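You operate a simulated robot arm through the tools that you are given. There is no shell and no other tool. Be economical: measure what you need, move in short steps, check, and stop when the job is done.

The job below is to be done with a simulated robot arm. You get a single attempt, and the scene is never put back.

TASK
Stand the carton from the packing bench beside the bench brush. It goes on the side that lies toward x +0.7, y -0.7 (a direction in the base frame), with about 3 cm between them.
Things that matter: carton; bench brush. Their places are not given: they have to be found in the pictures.

It is judged by the outcome, as a careful person would: the job done as asked, and still so three seconds after it is handed in. It fails if anything else is knocked over, pushed out of place, dropped, spilled or broken.

THE ROBOT
A 7-joint arm with a two-finger parallel gripper, fixed in place. Base frame: the origin is at the foot of the arm, x ahead of it, y to its left, z up; the work surface is at about z = 0. Lengths are in cm, angles in degrees, forces in N, time in s.
With the tool pointing down near the work surface it reaches from about 24 to 62 cm from the base axis. Its first joint turns from -66.0 to 66.0 degrees. Payload 2.6 kg.
The tool frame sits at the grasp point between the pads (the TCP): z along the fingers, y along the line on which they close. The tips reach 3 cm beyond it. Largest opening 9.4 cm; finger width 2.8, thickness 1; the body of the gripper, 5 by 9.6 cm, starts 5.5 cm behind the TCP.
Orientation is that of the tool frame in the base frame, as a unit quaternion [x, y, z, w]. With the fingers straight down and closing along the base's y, the tool's x points along the base's -x, its y along +y and its z along -z.

THE INTERFACE
- The arm moves only by the tool nudge_tool. Its argument "rows" is one flat list of numbers, 7 for each row, row after row: the turn, a rotation vector about the base's x, y, z in degrees, then the shift along the base's x, y, z in cm, then the closure, from 0 (fully open) to 1 (shut). In form: [wx, wy, wz, x, y, z, gripper, wx, wy, wz, x, y, z, gripper, ...]. A call has 1 to 8 rows; each row is the pose to reach, as a shift and turn from the pose commanded when the call began. Rows are played at 5 a second. More than 5 cm and 8.6 degrees between two rows, or a gripper value outside its range, and nothing of the call is played. A pose out of reach is approached as far as the arm can. The call stops where the force on the tool passes 40 N (or 10 N more than at its start, if that is more) or the arm is blocked; 0.2 s more then pass. Each finger travels about 7.2 cm/s and halts on what it meets, pressing with about 41 N; the grip force reading is that of the motor and also rises with nothing between the fingers. The clock runs only during rows and for 0.2 s after the last one: add rows that repeat a pose to give the fingers time. It gives the time, the measured TCP pose, the force on the tool (base axes), the opening and the grip force at its end, in the units of the frame above (readings bear some noise), and new pictures: "pictures" is both (left out), scene, wrist or none.
- Cameras (640 x 400 px; columns grow to the right, rows downward): "scene" is fixed at [4.34, 45.01, 57.51]; the picture's right is [-0.70, -0.71, 0.00], its down [-0.36, 0.35, -0.87] and it looks along [0.62, -0.61, -0.50] (base axes); focal length 315 px, centre (320, 200). "wrist" rides on the gripper at [-3.7, 0, -5.8] in the tool frame; the picture's right is [0.00, -1.00, 0.00], its down [0.97, 0.00, -0.24] and it looks along [0.24, 0.00, 0.97] (tool axes); focal length 218 px, centre (320, 200).
- pixel_to_xyz(camera, pixels): for up to 12 pixels [column, row] of the newest picture of that camera ("zoom" is the newest enlarged one), the place [x, y, z] in the base frame of the surface seen there, good to about 0.2 cm, but the place of the scene camera against the robot may be out by one fixed shift of up to 1.2 cm in any direction. The clock stands still meanwhile.
- enlarge(camera, box): a new picture of the part [left, top, right, bottom] of that camera's present view, enlarged. The clock stands still meanwhile.
- sign_off(): hands the job in; it is judged then, once.

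Keep the steps short. Do not move on a guess: measure, check each grasp and each placing, and mend mistakes. In all there are 60 turns and 120 pictures (those below and enlarged ones count). Leave the gripper open and the arm clear of the work at the hand-in unless told otherwise, and finish with a single line.

The tools are called by a JSON object that holds its "fn" and its "kwargs". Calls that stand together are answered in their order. nudge_tool: Moves the arm, as the interface text tells. Its arguments: {"type":"object","properties":{"rows":{"type":"array","items":{"type":"number"}},"pictures":{"type":"string","enum":["both","scene","wrist","none"]}},"required":["rows"]} The other tools are called the same way: pixel_to_xyz (camera, pixels) gives the place of the surface under pixels of a picture; enlarge (camera, box) takes an enlarged picture of a part of a camera's view; sign_off () hands the job in.

At the start:

```text
t: 0.0
tcp_pos: [35.51, -8.82, 30.33]
tcp_rot: [0.0, 1.0, -0.001, 0.0]
ft_force: [0.7, -1.2, 0.4]
finger_gap: 9.41
grip_force: 0.0
```

scene: 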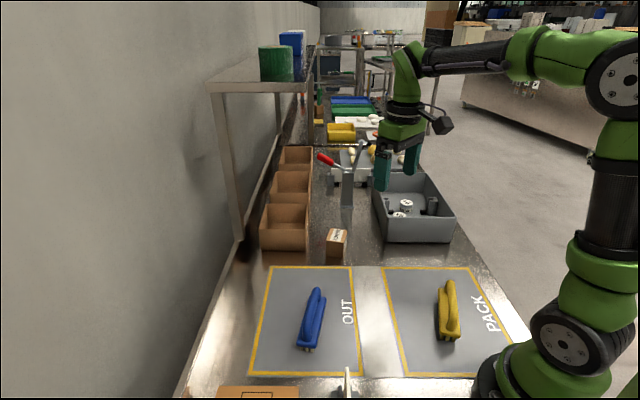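
wrist: 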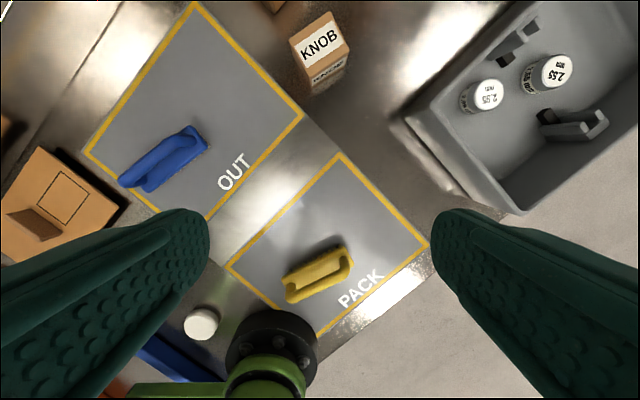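

I see a blue and a yellow handled object on the two mats, and a small "KNOB" carton near scene pixel (337,242). I'll enlarge these to tell which one is the brush.

{"fn": "enlarge", "kwargs": {"camera": "scene", "box": [240, 220, 520, 395]}}

{"fn": "enlarge", "kwargs": {"camera": "wrist", "box": [80, 0, 440, 225]}}

{"fn": "enlarge", "kwargs": {"camera": "wrist", "box": [180, 210, 400, 347]}}

{"fn": "enlarge", "kwargs": {"camera": "scene", "box": [250, 80, 470, 260]}}

```text
2.29 times, centred on (380, 308) of scene
```

zoom: 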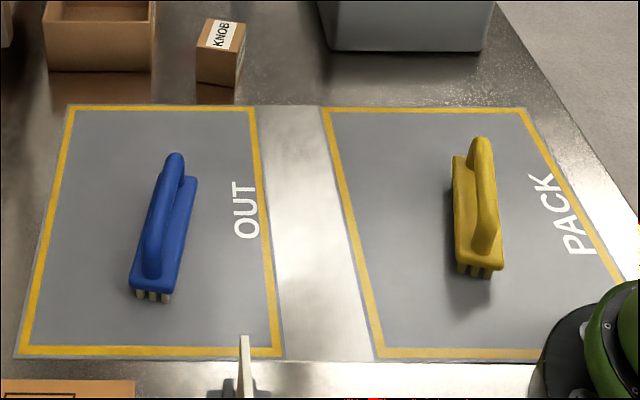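

```text
1.78 times, centred on (260, 112) of wrist
```

zoom: 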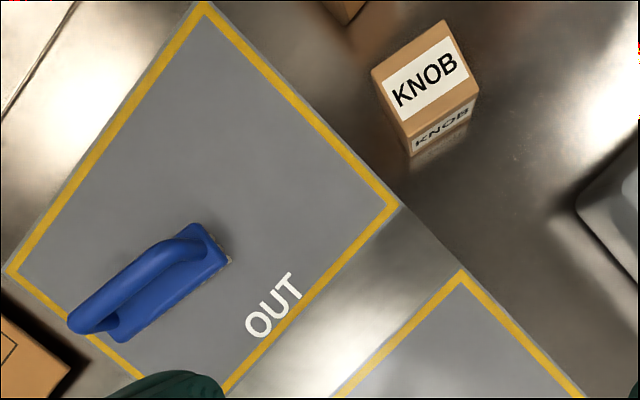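

```text
2.91 times, centred on (290, 278) of wrist
```

zoom: 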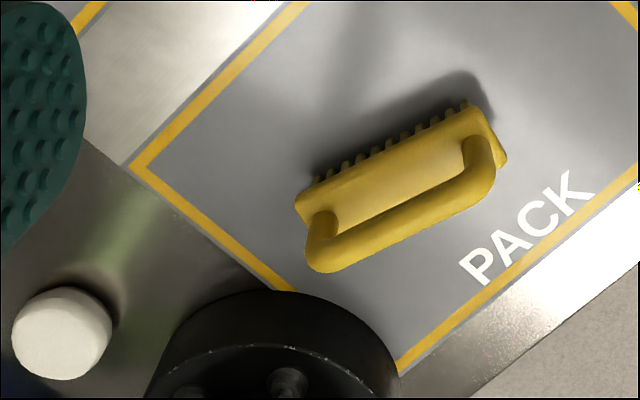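

```text
2.22 times, centred on (360, 170) of scene
```

zoom: 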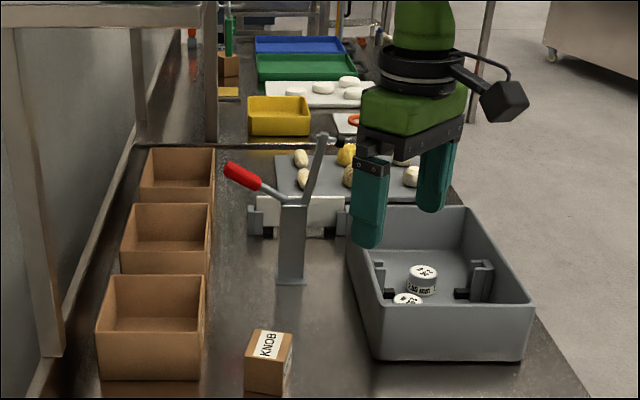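

Both objects look like brushes with handles, so I'm measuring the carton, both objects and the mats, and looking closer at the undersides.

{"fn": "pixel_to_xyz", "kwargs": {"camera": "wrist", "pixels": [[320, 38], [293, 42], [331, 14], [349, 43], [315, 75], [120, 180], [207, 145], [288, 295], [350, 262], [60, 200], [201, 323], [500, 200]]}}

{"fn": "enlarge", "kwargs": {"camera": "scene", "box": [280, 280, 344, 360]}}

{"fn": "enlarge", "kwargs": {"camera": "scene", "box": [420, 270, 484, 350]}}

{"fn": "enlarge", "kwargs": {"camera": "wrist", "box": [0, 110, 240, 260]}}

```text
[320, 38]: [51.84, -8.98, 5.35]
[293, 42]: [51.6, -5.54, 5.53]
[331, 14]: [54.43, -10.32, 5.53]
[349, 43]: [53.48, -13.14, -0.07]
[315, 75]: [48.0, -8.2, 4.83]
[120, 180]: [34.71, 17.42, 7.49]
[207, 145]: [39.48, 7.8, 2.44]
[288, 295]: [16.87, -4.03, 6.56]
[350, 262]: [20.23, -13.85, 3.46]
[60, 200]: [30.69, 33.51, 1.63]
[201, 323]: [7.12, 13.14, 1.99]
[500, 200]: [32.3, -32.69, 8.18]
```

```text
5.00 times, centred on (312, 320) of scene
```

zoom: 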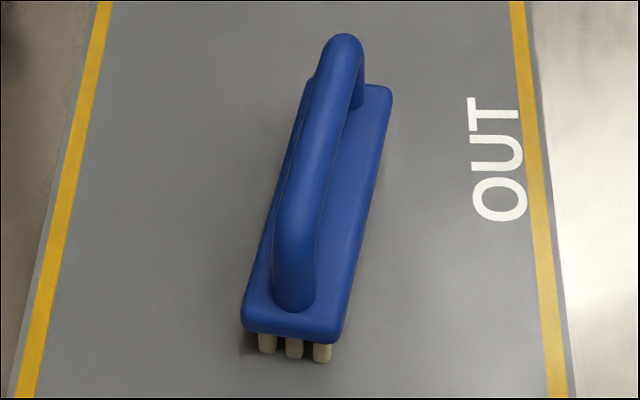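

```text
5.00 times, centred on (452, 310) of scene
```

zoom: 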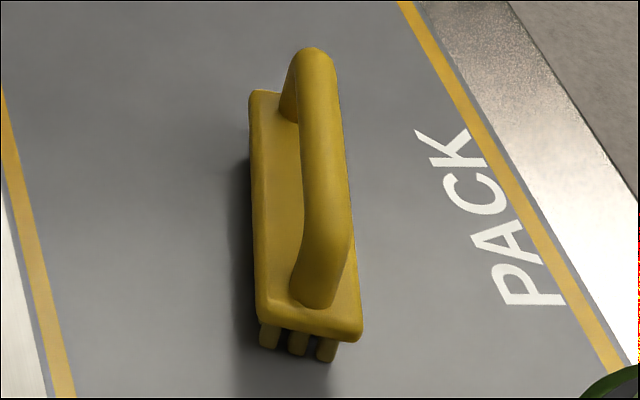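

```text
2.67 times, centred on (120, 185) of wrist
```

zoom: 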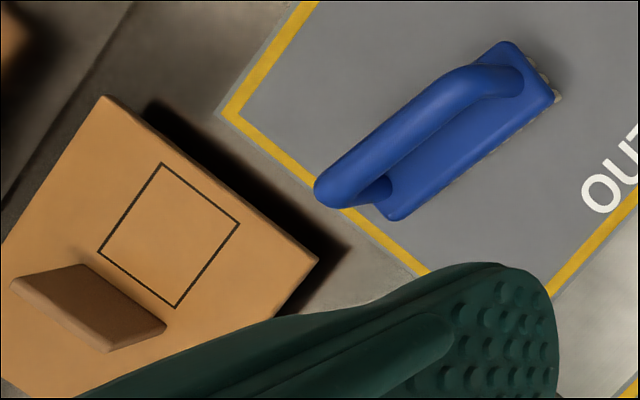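

Blue at ≈(37,13) has a handle and contrasting beige bristles. Yellow at ≈(18,-9) is one uniform colour, bristles included, so it needs checking. First I'll measure the obstacles near the carton: clamp, bins and tote.

{"fn": "pixel_to_xyz", "kwargs": {"camera": "scene", "pixels": [[346, 200], [362, 145], [325, 160], [290, 207], [308, 207], [375, 210], [387, 240], [336, 233], [336, 250], [328, 240], [305, 250], [440, 240]]}}

{"fn": "nudge_tool", "kwargs": {"rows": [0, 0, 0, 4, 0, 0, 0, 0, 0, 0, 8, 0, 0, 0, 0, 0, 0, 10, 0, 0, 0]}}

```text
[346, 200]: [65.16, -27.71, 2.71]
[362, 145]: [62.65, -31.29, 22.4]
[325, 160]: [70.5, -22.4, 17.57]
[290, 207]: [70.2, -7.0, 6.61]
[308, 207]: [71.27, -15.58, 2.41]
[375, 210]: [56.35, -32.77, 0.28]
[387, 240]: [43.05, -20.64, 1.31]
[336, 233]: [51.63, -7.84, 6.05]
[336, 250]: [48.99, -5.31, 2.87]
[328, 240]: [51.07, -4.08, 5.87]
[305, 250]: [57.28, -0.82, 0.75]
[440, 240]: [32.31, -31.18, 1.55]
```

```text
t: 0.8
tcp_pos: [45.54, -8.82, 30.24]
tcp_rot: [0.0, 1.0, 0.0, 0.0]
ft_force: [0.6, -0.9, 0.1]
finger_gap: 9.4
grip_force: 0.1
```

scene: 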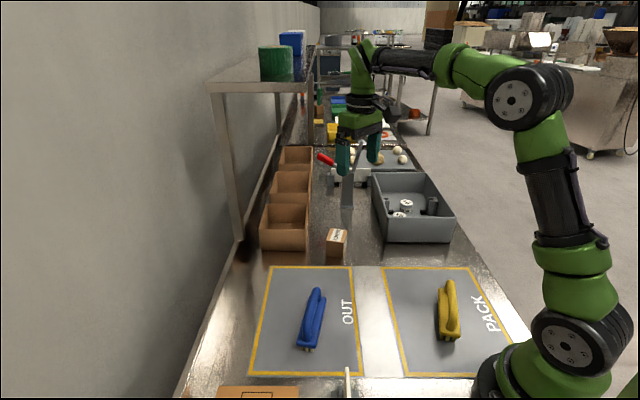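
wrist: 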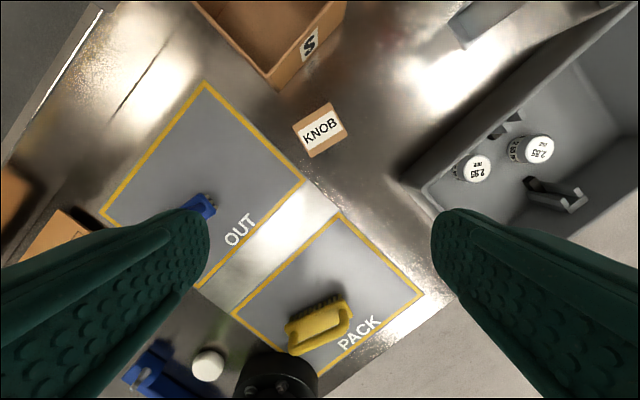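

The carton is now seen nearly from above at (320,130). I'll enlarge it and the yellow object, whose teeth face the camera.

{"fn": "enlarge", "kwargs": {"camera": "wrist", "box": [270, 270, 366, 366]}}

{"fn": "enlarge", "kwargs": {"camera": "wrist", "box": [280, 100, 360, 150]}}

```text
4.17 times, centred on (318, 318) of wrist
```

zoom: 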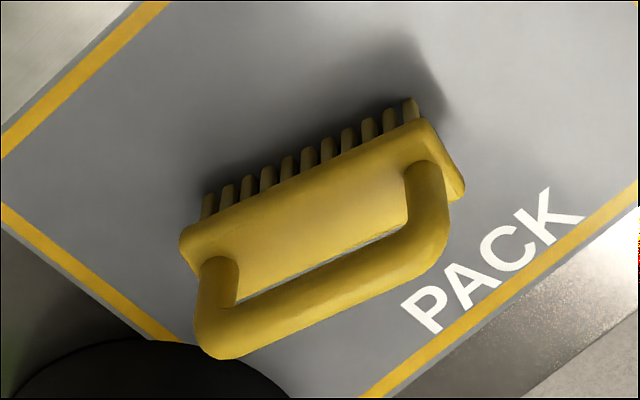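

```text
8.00 times, centred on (320, 125) of wrist
```

zoom: 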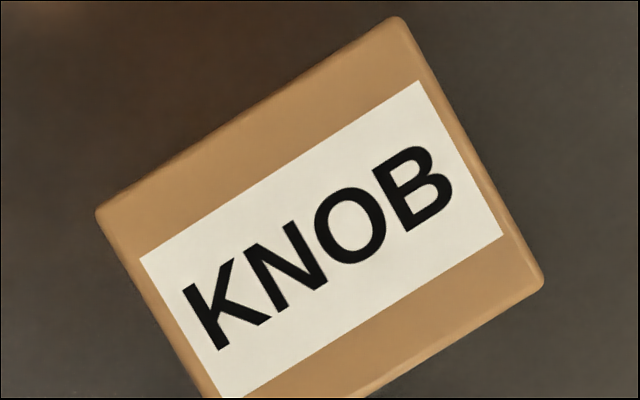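

There is also a blue item at the wrist view's lower left (150,375) beside a white knob. I'll check what it is before settling on the brush.

{"fn": "enlarge", "kwargs": {"camera": "wrist", "box": [90, 320, 250, 400]}}

{"fn": "pixel_to_xyz", "kwargs": {"camera": "wrist", "pixels": [[292, 127], [330, 102], [347, 135], [310, 157], [320, 130], [150, 370], [200, 205], [335, 215], [305, 180], [410, 180], [436, 215], [278, 90]]}}

```text
4.00 times, centred on (170, 360) of wrist
```

zoom: 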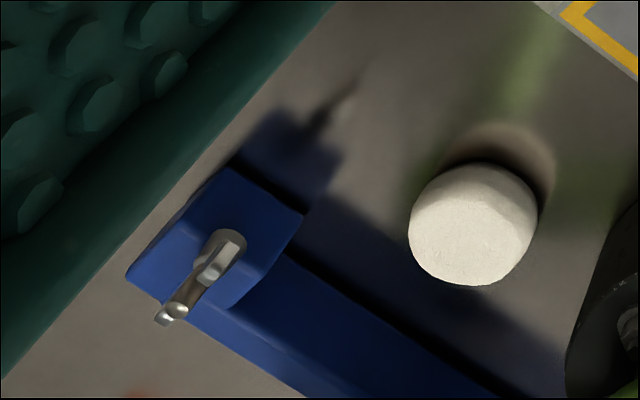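

```text
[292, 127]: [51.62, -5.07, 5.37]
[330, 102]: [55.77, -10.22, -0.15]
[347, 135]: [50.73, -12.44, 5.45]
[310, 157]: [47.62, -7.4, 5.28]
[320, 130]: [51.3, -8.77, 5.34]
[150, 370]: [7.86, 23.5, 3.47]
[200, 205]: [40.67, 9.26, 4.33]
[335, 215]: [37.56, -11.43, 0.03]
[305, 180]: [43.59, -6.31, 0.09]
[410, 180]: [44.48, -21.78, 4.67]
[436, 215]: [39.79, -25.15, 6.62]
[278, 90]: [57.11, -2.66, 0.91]
```

That's a vise, and the yellow object is all one solid colour, bristles included. The blue one, with natural bristles, is the bench brush. The KNOB carton is about 4.6×5.9×5.4 with its centre at (51.2,-8.8), and its short side runs at ≈30°. I'll turn the gripper -60° above it, staying high, and preset the opening.

{"fn": "nudge_tool", "kwargs": {"rows": [0, 0, -8.5, 0, 0, 0, 0.2, 0, 0, -17, 0, 0, 0, 0.2, 0, 0, -25.5, 0, 0, 0, 0.2, 0, 0, -34, 0, 0, 0, 0.2, 0, 0, -42.5, 0, 0, 0, 0.2, 0, 0, -51, 0, 0, 0, 0.2, 0, 0, -59.5, 0, 0, 0, 0.2]}}

```text
t: 2.4
tcp_pos: [45.56, -8.99, 30.18]
tcp_rot: [0.497, 0.868, 0.001, 0.001]
ft_force: [-1.0, 1.0, 0.3]
finger_gap: 7.51
grip_force: 0.1
```

scene: 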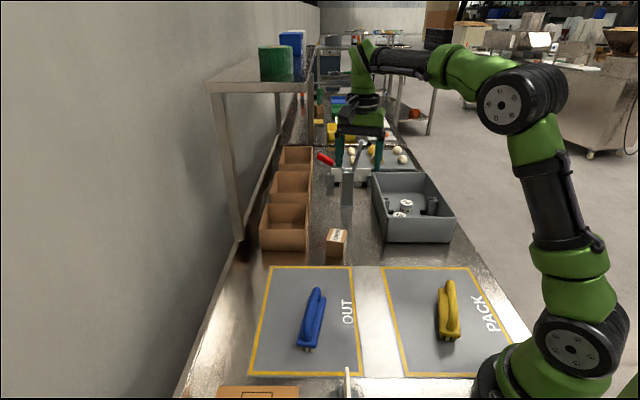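
wrist: 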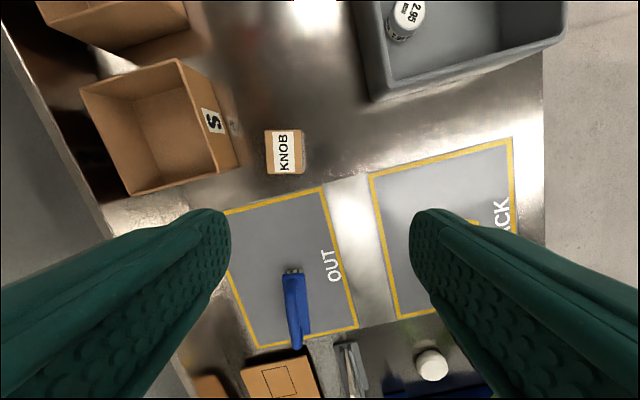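

The carton now lines up with the picture, and the blue brush is nearly aligned with it too. I'll enlarge both and measure.

{"fn": "enlarge", "kwargs": {"camera": "wrist", "box": [245, 110, 325, 190]}}

{"fn": "enlarge", "kwargs": {"camera": "wrist", "box": [250, 255, 350, 355]}}

{"fn": "pixel_to_xyz", "kwargs": {"camera": "wrist", "pixels": [[267, 133], [302, 133], [302, 171], [269, 172], [285, 152], [287, 276], [302, 276], [295, 268], [303, 300], [309, 330], [297, 345], [291, 300]]}}

```text
5.00 times, centred on (285, 150) of wrist
```

zoom: 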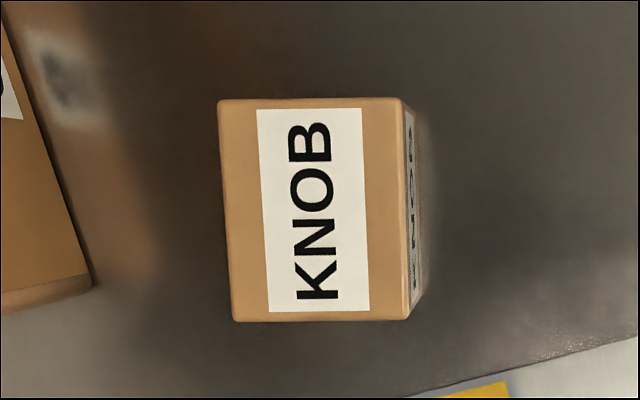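

```text
4.00 times, centred on (300, 305) of wrist
```

zoom: 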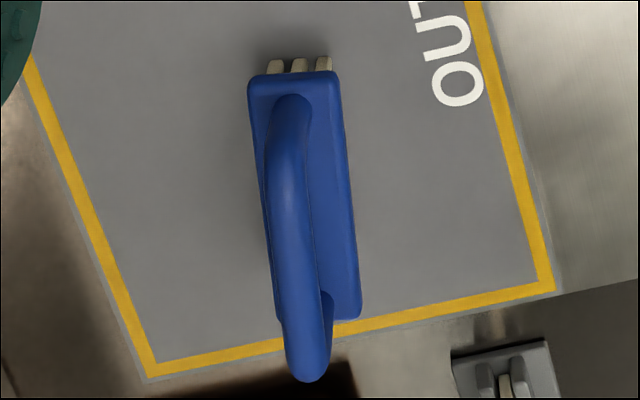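

```text
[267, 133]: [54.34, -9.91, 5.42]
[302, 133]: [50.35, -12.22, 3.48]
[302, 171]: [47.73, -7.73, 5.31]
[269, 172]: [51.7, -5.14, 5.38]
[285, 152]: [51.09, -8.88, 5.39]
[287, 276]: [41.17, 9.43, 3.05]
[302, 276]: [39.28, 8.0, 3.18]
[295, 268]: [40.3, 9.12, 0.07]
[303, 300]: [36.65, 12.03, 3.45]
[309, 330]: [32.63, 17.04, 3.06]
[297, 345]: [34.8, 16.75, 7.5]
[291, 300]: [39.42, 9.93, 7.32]
```

Carton corners give its centre at (51.05,-8.8). Now I'll measure the brush plate corners accurately from the enlarged picture.

{"fn": "pixel_to_xyz", "kwargs": {"camera": "zoom", "pixels": [[253, 80], [331, 78], [355, 312], [287, 310], [290, 75], [345, 200], [256, 130], [273, 66], [324, 63], [292, 120], [308, 350]]}}

{"fn": "nudge_tool", "kwargs": {"rows": [0, 0, 0, 3, 0, -4, 0.2, 0, 0, 0, 5.5, 0.19, -8, 0.2, 0, 0, 0, 5.5, 0.19, -12, 0.2, 0, 0, 0, 5.5, 0.19, -16, 0.2]}}

```text
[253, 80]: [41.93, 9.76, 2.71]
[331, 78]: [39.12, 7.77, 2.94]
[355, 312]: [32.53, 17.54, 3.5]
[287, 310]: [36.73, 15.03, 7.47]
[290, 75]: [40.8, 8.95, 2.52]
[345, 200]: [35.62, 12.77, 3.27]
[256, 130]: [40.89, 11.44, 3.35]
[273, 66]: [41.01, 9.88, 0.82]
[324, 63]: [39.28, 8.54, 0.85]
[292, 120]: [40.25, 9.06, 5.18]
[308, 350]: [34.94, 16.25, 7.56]
```

```text
t: 3.4
tcp_pos: [51.17, -8.62, 14.31]
tcp_rot: [0.496, 0.868, 0.0, 0.001]
ft_force: [0.5, 0.2, -0.2]
finger_gap: 7.52
grip_force: 0.1
```

scene: 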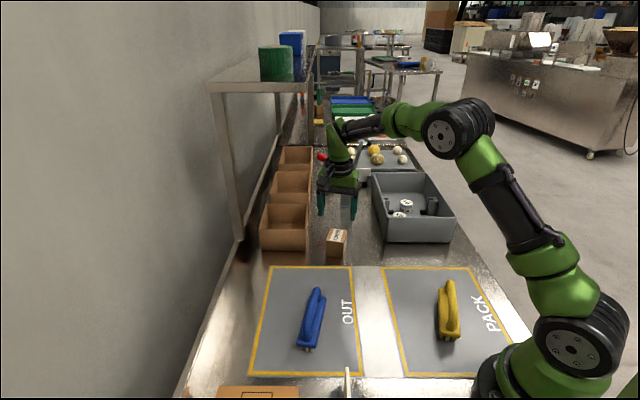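
wrist: 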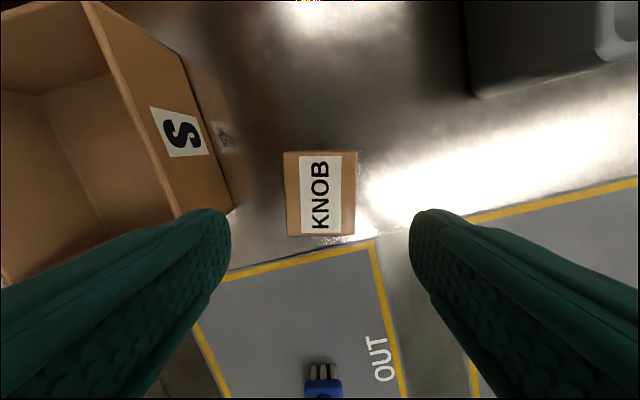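

The carton is centred at (320,193). The left finger comes down near the "S" bin, so I'll measure that bin's corner before descending.

{"fn": "pixel_to_xyz", "kwargs": {"camera": "wrist", "pixels": [[231, 206], [228, 195], [178, 210], [205, 100], [193, 75], [287, 155], [354, 155], [352, 232], [289, 233]]}}

```text
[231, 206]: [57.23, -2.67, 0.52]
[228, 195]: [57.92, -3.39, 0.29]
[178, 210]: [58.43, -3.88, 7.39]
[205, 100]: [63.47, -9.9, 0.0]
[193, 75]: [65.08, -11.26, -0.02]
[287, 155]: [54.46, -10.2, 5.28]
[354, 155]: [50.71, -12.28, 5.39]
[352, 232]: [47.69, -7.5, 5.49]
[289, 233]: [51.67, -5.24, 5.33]
```

The bin is about 3.5 cm clear of the finger. The carton centre is (51.1,-8.8), so I'll go down to TCP z≈3.6 with the fingers still open.

{"fn": "nudge_tool", "kwargs": {"rows": [0, 0, 0, 0, -0.15, -3, 0.2, 0, 0, 0, 0, -0.15, -6, 0.2, 0, 0, 0, 0, -0.15, -8.5, 0.2, 0, 0, 0, 0, -0.15, -10.6, 0.2, 0, 0, 0, 0, -0.15, -10.6, 0.2]}}

```text
t: 4.6
tcp_pos: [51.32, -8.85, 3.71]
tcp_rot: [0.496, 0.868, 0.0, 0.0]
ft_force: [-0.2, 0.1, 0.1]
finger_gap: 7.5
grip_force: 0.1
```

scene: 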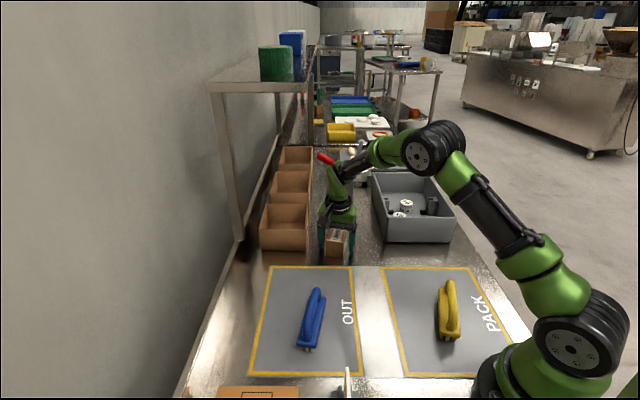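
wrist: 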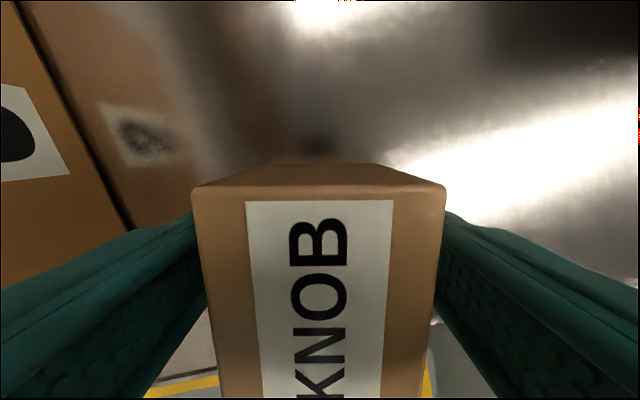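

The fingers straddle the carton with no force reading. I'll close gently, to slightly under its 4.6 cm width.

{"fn": "nudge_tool", "kwargs": {"rows": [0, 0, 0, 0, 0, 0, 0.45, 0, 0, 0, 0, 0, 0, 0.52, 0, 0, 0, 0, 0, 0, 0.57, 0, 0, 0, 0, 0, 0, 0.57], "pictures": "none"}}

```text
t: 5.6
tcp_pos: [51.24, -8.85, 3.78]
tcp_rot: [0.497, 0.868, 0.0, 0.0]
ft_force: [0.6, 0.5, 0.7]
finger_gap: 5.39
grip_force: 40.6
```

Closed on something at 5.39 cm with 40.6 N. I'll lift 2 cm and check the hold.

{"fn": "nudge_tool", "kwargs": {"rows": [0, 0, 0, 0, 0, 1, 0.6, 0, 0, 0, 0, 0, 2, 0.6, 0, 0, 0, 0, 0, 2, 0.6]}}

```text
t: 6.4
tcp_pos: [51.22, -8.86, 5.81]
tcp_rot: [0.496, 0.868, 0.0, -0.001]
ft_force: [0.7, 0.8, -0.3]
finger_gap: 5.4
grip_force: 41.0
```

scene: 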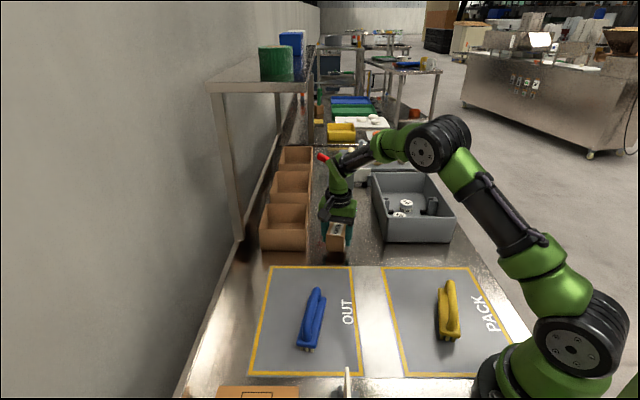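
wrist: 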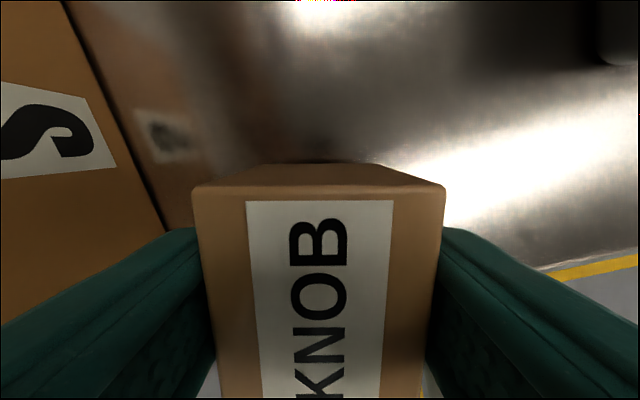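

The carton is lifted and unmoved between the fingers. Brush plate: centre ≈(37.2,13.6), long axis at ≈-56°, half length 5.9. For a 3 cm gap toward (+0.7,-0.7) the carton centre goes to about (45.7,5.1). I'll raise it, carry it there and turn it +4.5° to line up with the brush.

{"fn": "nudge_tool", "kwargs": {"rows": [0, 0, 0, 0, 0, 3, 0.6, 0, 0, 0, -1, 2.5, 5, 0.6, 0, 0, 1, -2.2, 5.5, 5, 0.6, 0, 0, 2, -3.4, 8.5, 5, 0.6, 0, 0, 3, -4.5, 11.3, 5, 0.6, 0, 0, 4.5, -5.5, 13.9, 5, 0.6, 0, 0, 4.5, -5.5, 13.9, 5, 0.6]}}

```text
t: 8.0
tcp_pos: [45.39, 4.96, 10.63]
tcp_rot: [0.462, 0.887, -0.001, 0.0]
ft_force: [-0.8, 0.1, -1.5]
finger_gap: 5.38
grip_force: 41.2
```

scene: 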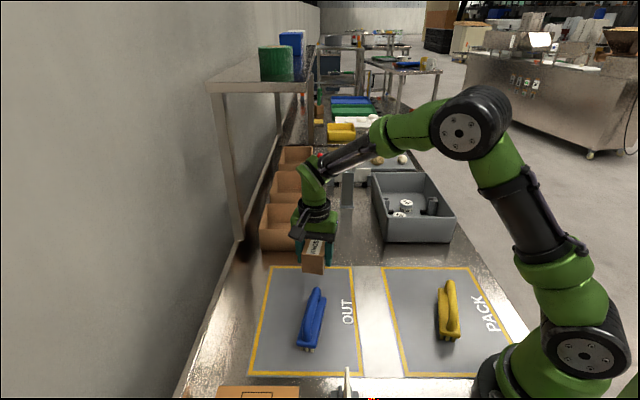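
wrist: 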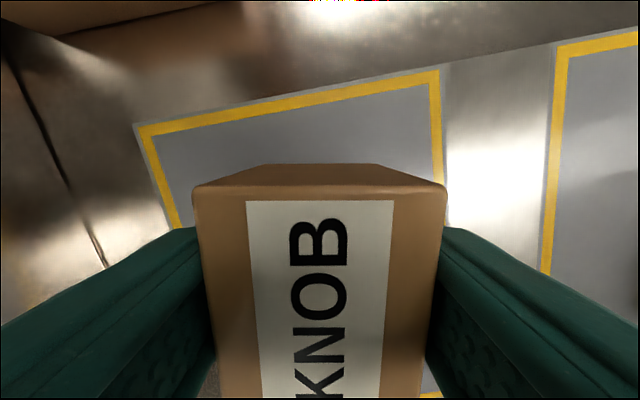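

It's at (45.4,5.0) and still held. I'll lower it with a 0.3 cm x correction; the release height should be TCP z≈3.8.

{"fn": "nudge_tool", "kwargs": {"rows": [0, 0, 0, 0.3, 0, -2.5, 0.6, 0, 0, 0, 0.3, 0, -4.5, 0.6, 0, 0, 0, 0.3, 0, -5.6, 0.6, 0, 0, 0, 0.3, 0, -6.2, 0.6, 0, 0, 0, 0.3, 0, -6.2, 0.6]}}

```text
t: 9.2
tcp_pos: [45.84, 5.05, 4.52]
tcp_rot: [0.461, 0.887, 0.0, 0.0]
ft_force: [0.0, -0.5, -1.4]
finger_gap: 5.36
grip_force: 41.2
```

scene: 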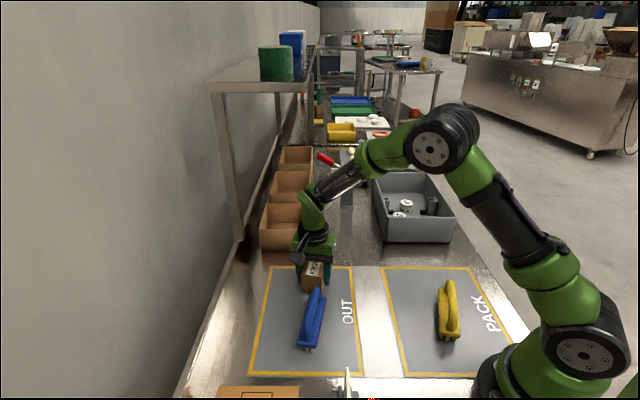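
wrist: 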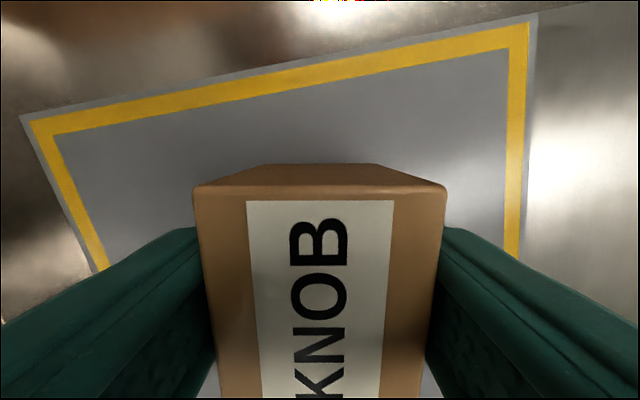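

The bottom is about 0.7 cm above the mat. I'll go down in 0.2 cm steps and watch for contact force.

{"fn": "nudge_tool", "kwargs": {"rows": [0, 0, 0, 0, 0, -0.2, 0.6, 0, 0, 0, 0, 0, -0.4, 0.6, 0, 0, 0, 0, 0, -0.6, 0.6, 0, 0, 0, 0, 0, -0.6, 0.6], "pictures": "none"}}

{"fn": "enlarge", "kwargs": {"camera": "scene", "box": [270, 230, 366, 360]}}

```text
t: 10.2
tcp_pos: [45.68, 5.01, 3.91]
tcp_rot: [0.461, 0.887, -0.001, 0.0]
ft_force: [-0.1, 0.1, -0.5]
finger_gap: 5.4
grip_force: 41.6
```

```text
3.08 times, centred on (318, 295) of scene
```

zoom: 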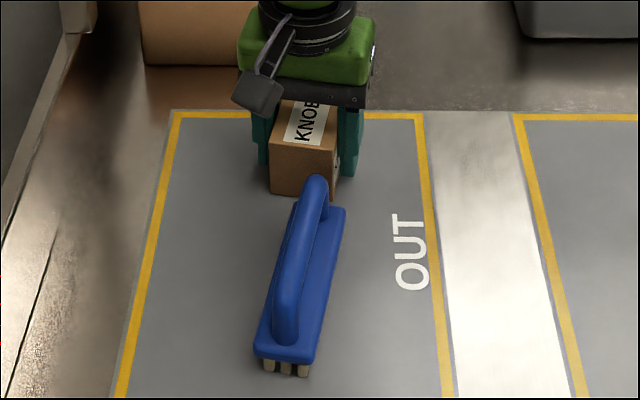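

No contact yet. I'll compare carton and brush in the same scene view for the gap.

{"fn": "pixel_to_xyz", "kwargs": {"camera": "zoom", "pixels": [[273, 188], [285, 170], [290, 193], [332, 195], [340, 210], [343, 214], [330, 209], [295, 203], [265, 350], [310, 358], [303, 150]]}}

{"fn": "nudge_tool", "kwargs": {"rows": [0, 0, 0, 0, 0, -0.1, 0.6, 0, 0, 0, 0, 0, -0.2, 0.6, 0, 0, 0, 0, 0, -0.2, 0.6], "pictures": "none"}}

```text
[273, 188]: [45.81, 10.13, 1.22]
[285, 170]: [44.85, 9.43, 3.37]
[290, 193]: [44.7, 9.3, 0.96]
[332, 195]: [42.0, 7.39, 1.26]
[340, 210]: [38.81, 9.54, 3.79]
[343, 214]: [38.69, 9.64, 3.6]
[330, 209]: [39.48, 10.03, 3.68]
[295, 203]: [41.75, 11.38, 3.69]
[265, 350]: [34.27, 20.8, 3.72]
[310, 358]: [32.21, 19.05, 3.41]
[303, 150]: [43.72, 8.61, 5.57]
```

```text
t: 11.0
tcp_pos: [45.85, 4.94, 3.89]
tcp_rot: [0.462, 0.887, 0.002, 0.001]
ft_force: [-13.8, -0.7, 31.8]
finger_gap: 5.37
grip_force: 40.6
```

Contact: 32 N upward, so the carton is on the mat. Both cameras give a gap of about 3.1–3.3 cm. I'll relieve the press slightly, then open.

{"fn": "nudge_tool", "kwargs": {"rows": [0, 0, 0, 0, 0, 0.12, 0.6, 0, 0, 0, 0, 0, 0.15, 0.6], "pictures": "none"}}

```text
t: 11.6
tcp_pos: [46.0, 4.94, 3.82]
tcp_rot: [0.462, 0.887, 0.0, 0.001]
ft_force: [-2.6, 0.0, 19.4]
finger_gap: 5.37
grip_force: 41.0
```

Still 19 N, so I'll raise a touch more and then open the fingers part way.

{"fn": "nudge_tool", "kwargs": {"rows": [0, 0, 0, 0, 0, 0.1, 0.6, 0, 0, 0, 0, 0, 0.1, 0.6, 0, 0, 0, 0, 0, 0.1, 0.4, 0, 0, 0, 0, 0, 0.1, 0.2, 0, 0, 0, 0, 0, 0.1, 0.15, 0, 0, 0, 0, 0, 0.1, 0.15]}}

```text
t: 13.0
tcp_pos: [45.77, 4.94, 3.84]
tcp_rot: [0.462, 0.887, 0.0, 0.0]
ft_force: [-0.3, -0.3, 0.6]
finger_gap: 7.97
grip_force: 0.1
```

scene: 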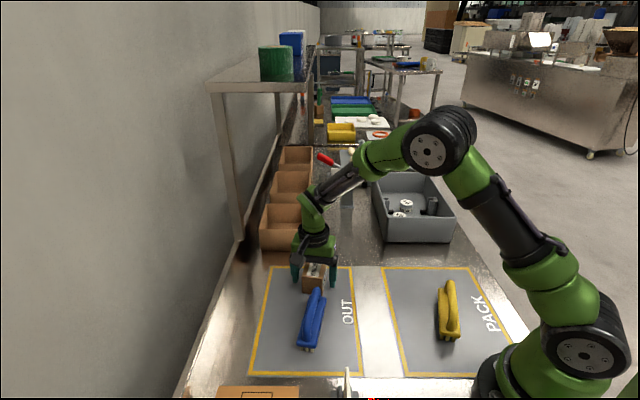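
wrist: 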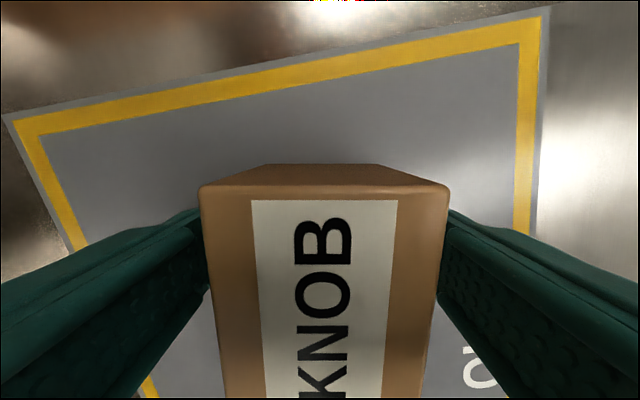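

Released; the carton stands free. I'll retreat straight up, then back a little.

{"fn": "nudge_tool", "kwargs": {"rows": [0, 0, 0, 0, 0, 2, 0.15, 0, 0, 0, 0, 0, 5, 0.15, 0, 0, 0, 0, 0, 9, 0.15, 0, 0, 0, 0, 0, 13, 0, 0, 0, 0, 0, 0, 17, 0, 0, 0, 0, 0, -3, 20, 0, 0, 0, 0, 0, -7, 22, 0, 0, 0, 0, 0, -7, 22, 0]}}

```text
t: 14.8
tcp_pos: [45.81, -1.95, 26.05]
tcp_rot: [0.461, 0.887, 0.0, 0.001]
ft_force: [0.3, 0.2, 0.8]
finger_gap: 9.41
grip_force: 0.1
```

scene: 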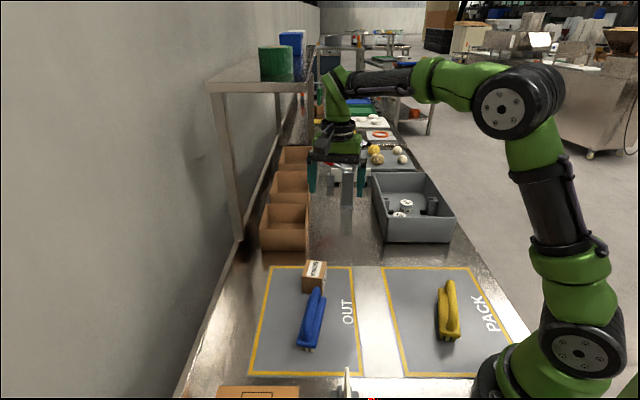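
wrist: 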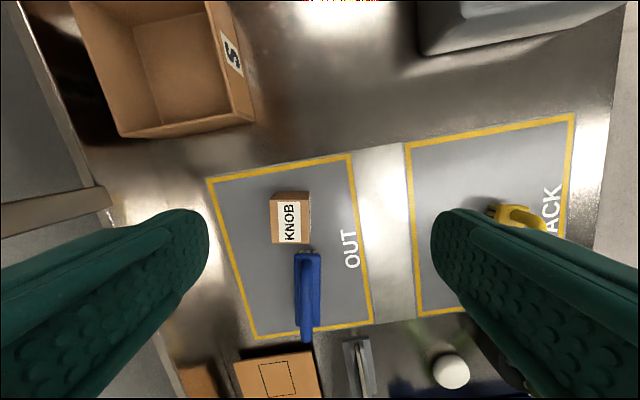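

The carton is standing with the brush untouched. I'll measure the final gap from this wrist view.

{"fn": "enlarge", "kwargs": {"camera": "wrist", "box": [250, 180, 340, 280]}}

{"fn": "pixel_to_xyz", "kwargs": {"camera": "wrist", "pixels": [[272, 202], [308, 194], [299, 203], [300, 242], [273, 242], [308, 240], [297, 256], [318, 256], [319, 322], [300, 300]]}}

```text
4.00 times, centred on (295, 230) of wrist
```

zoom: 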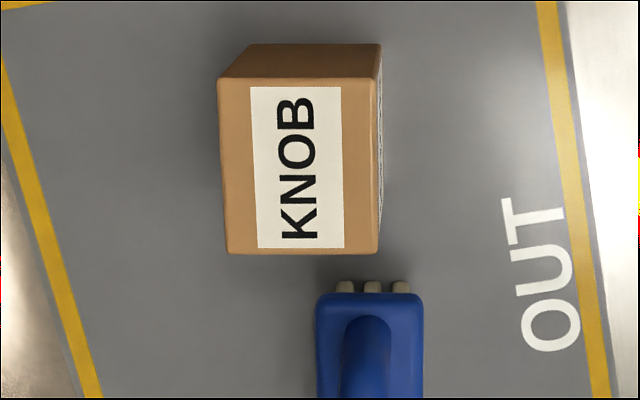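

```text
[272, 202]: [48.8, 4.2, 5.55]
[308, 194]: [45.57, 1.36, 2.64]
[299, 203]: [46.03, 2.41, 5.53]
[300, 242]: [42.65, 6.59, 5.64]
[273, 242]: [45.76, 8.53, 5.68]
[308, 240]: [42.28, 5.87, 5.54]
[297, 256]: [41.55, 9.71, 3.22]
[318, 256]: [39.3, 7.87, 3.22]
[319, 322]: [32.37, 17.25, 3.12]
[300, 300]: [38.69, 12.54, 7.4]
```

The near face of the carton and the brush end are about 3.1 cm apart. The carton centre (≈45.6, 5.0) lies along (+0.7,-0.7) from the brush centre (≈37.1, 13.5). The carton is upright, nothing else has moved, and the gripper is open and clear, so I'm handing in.

{"fn": "sign_off", "kwargs": {}}

```text
The job is handed in.
```

The KNOB carton stands upright about 3 cm from the blue brush on its (+0.7, -0.7) side; I took blue as the bench brush because the yellow one is a single solid colour, bristles included.
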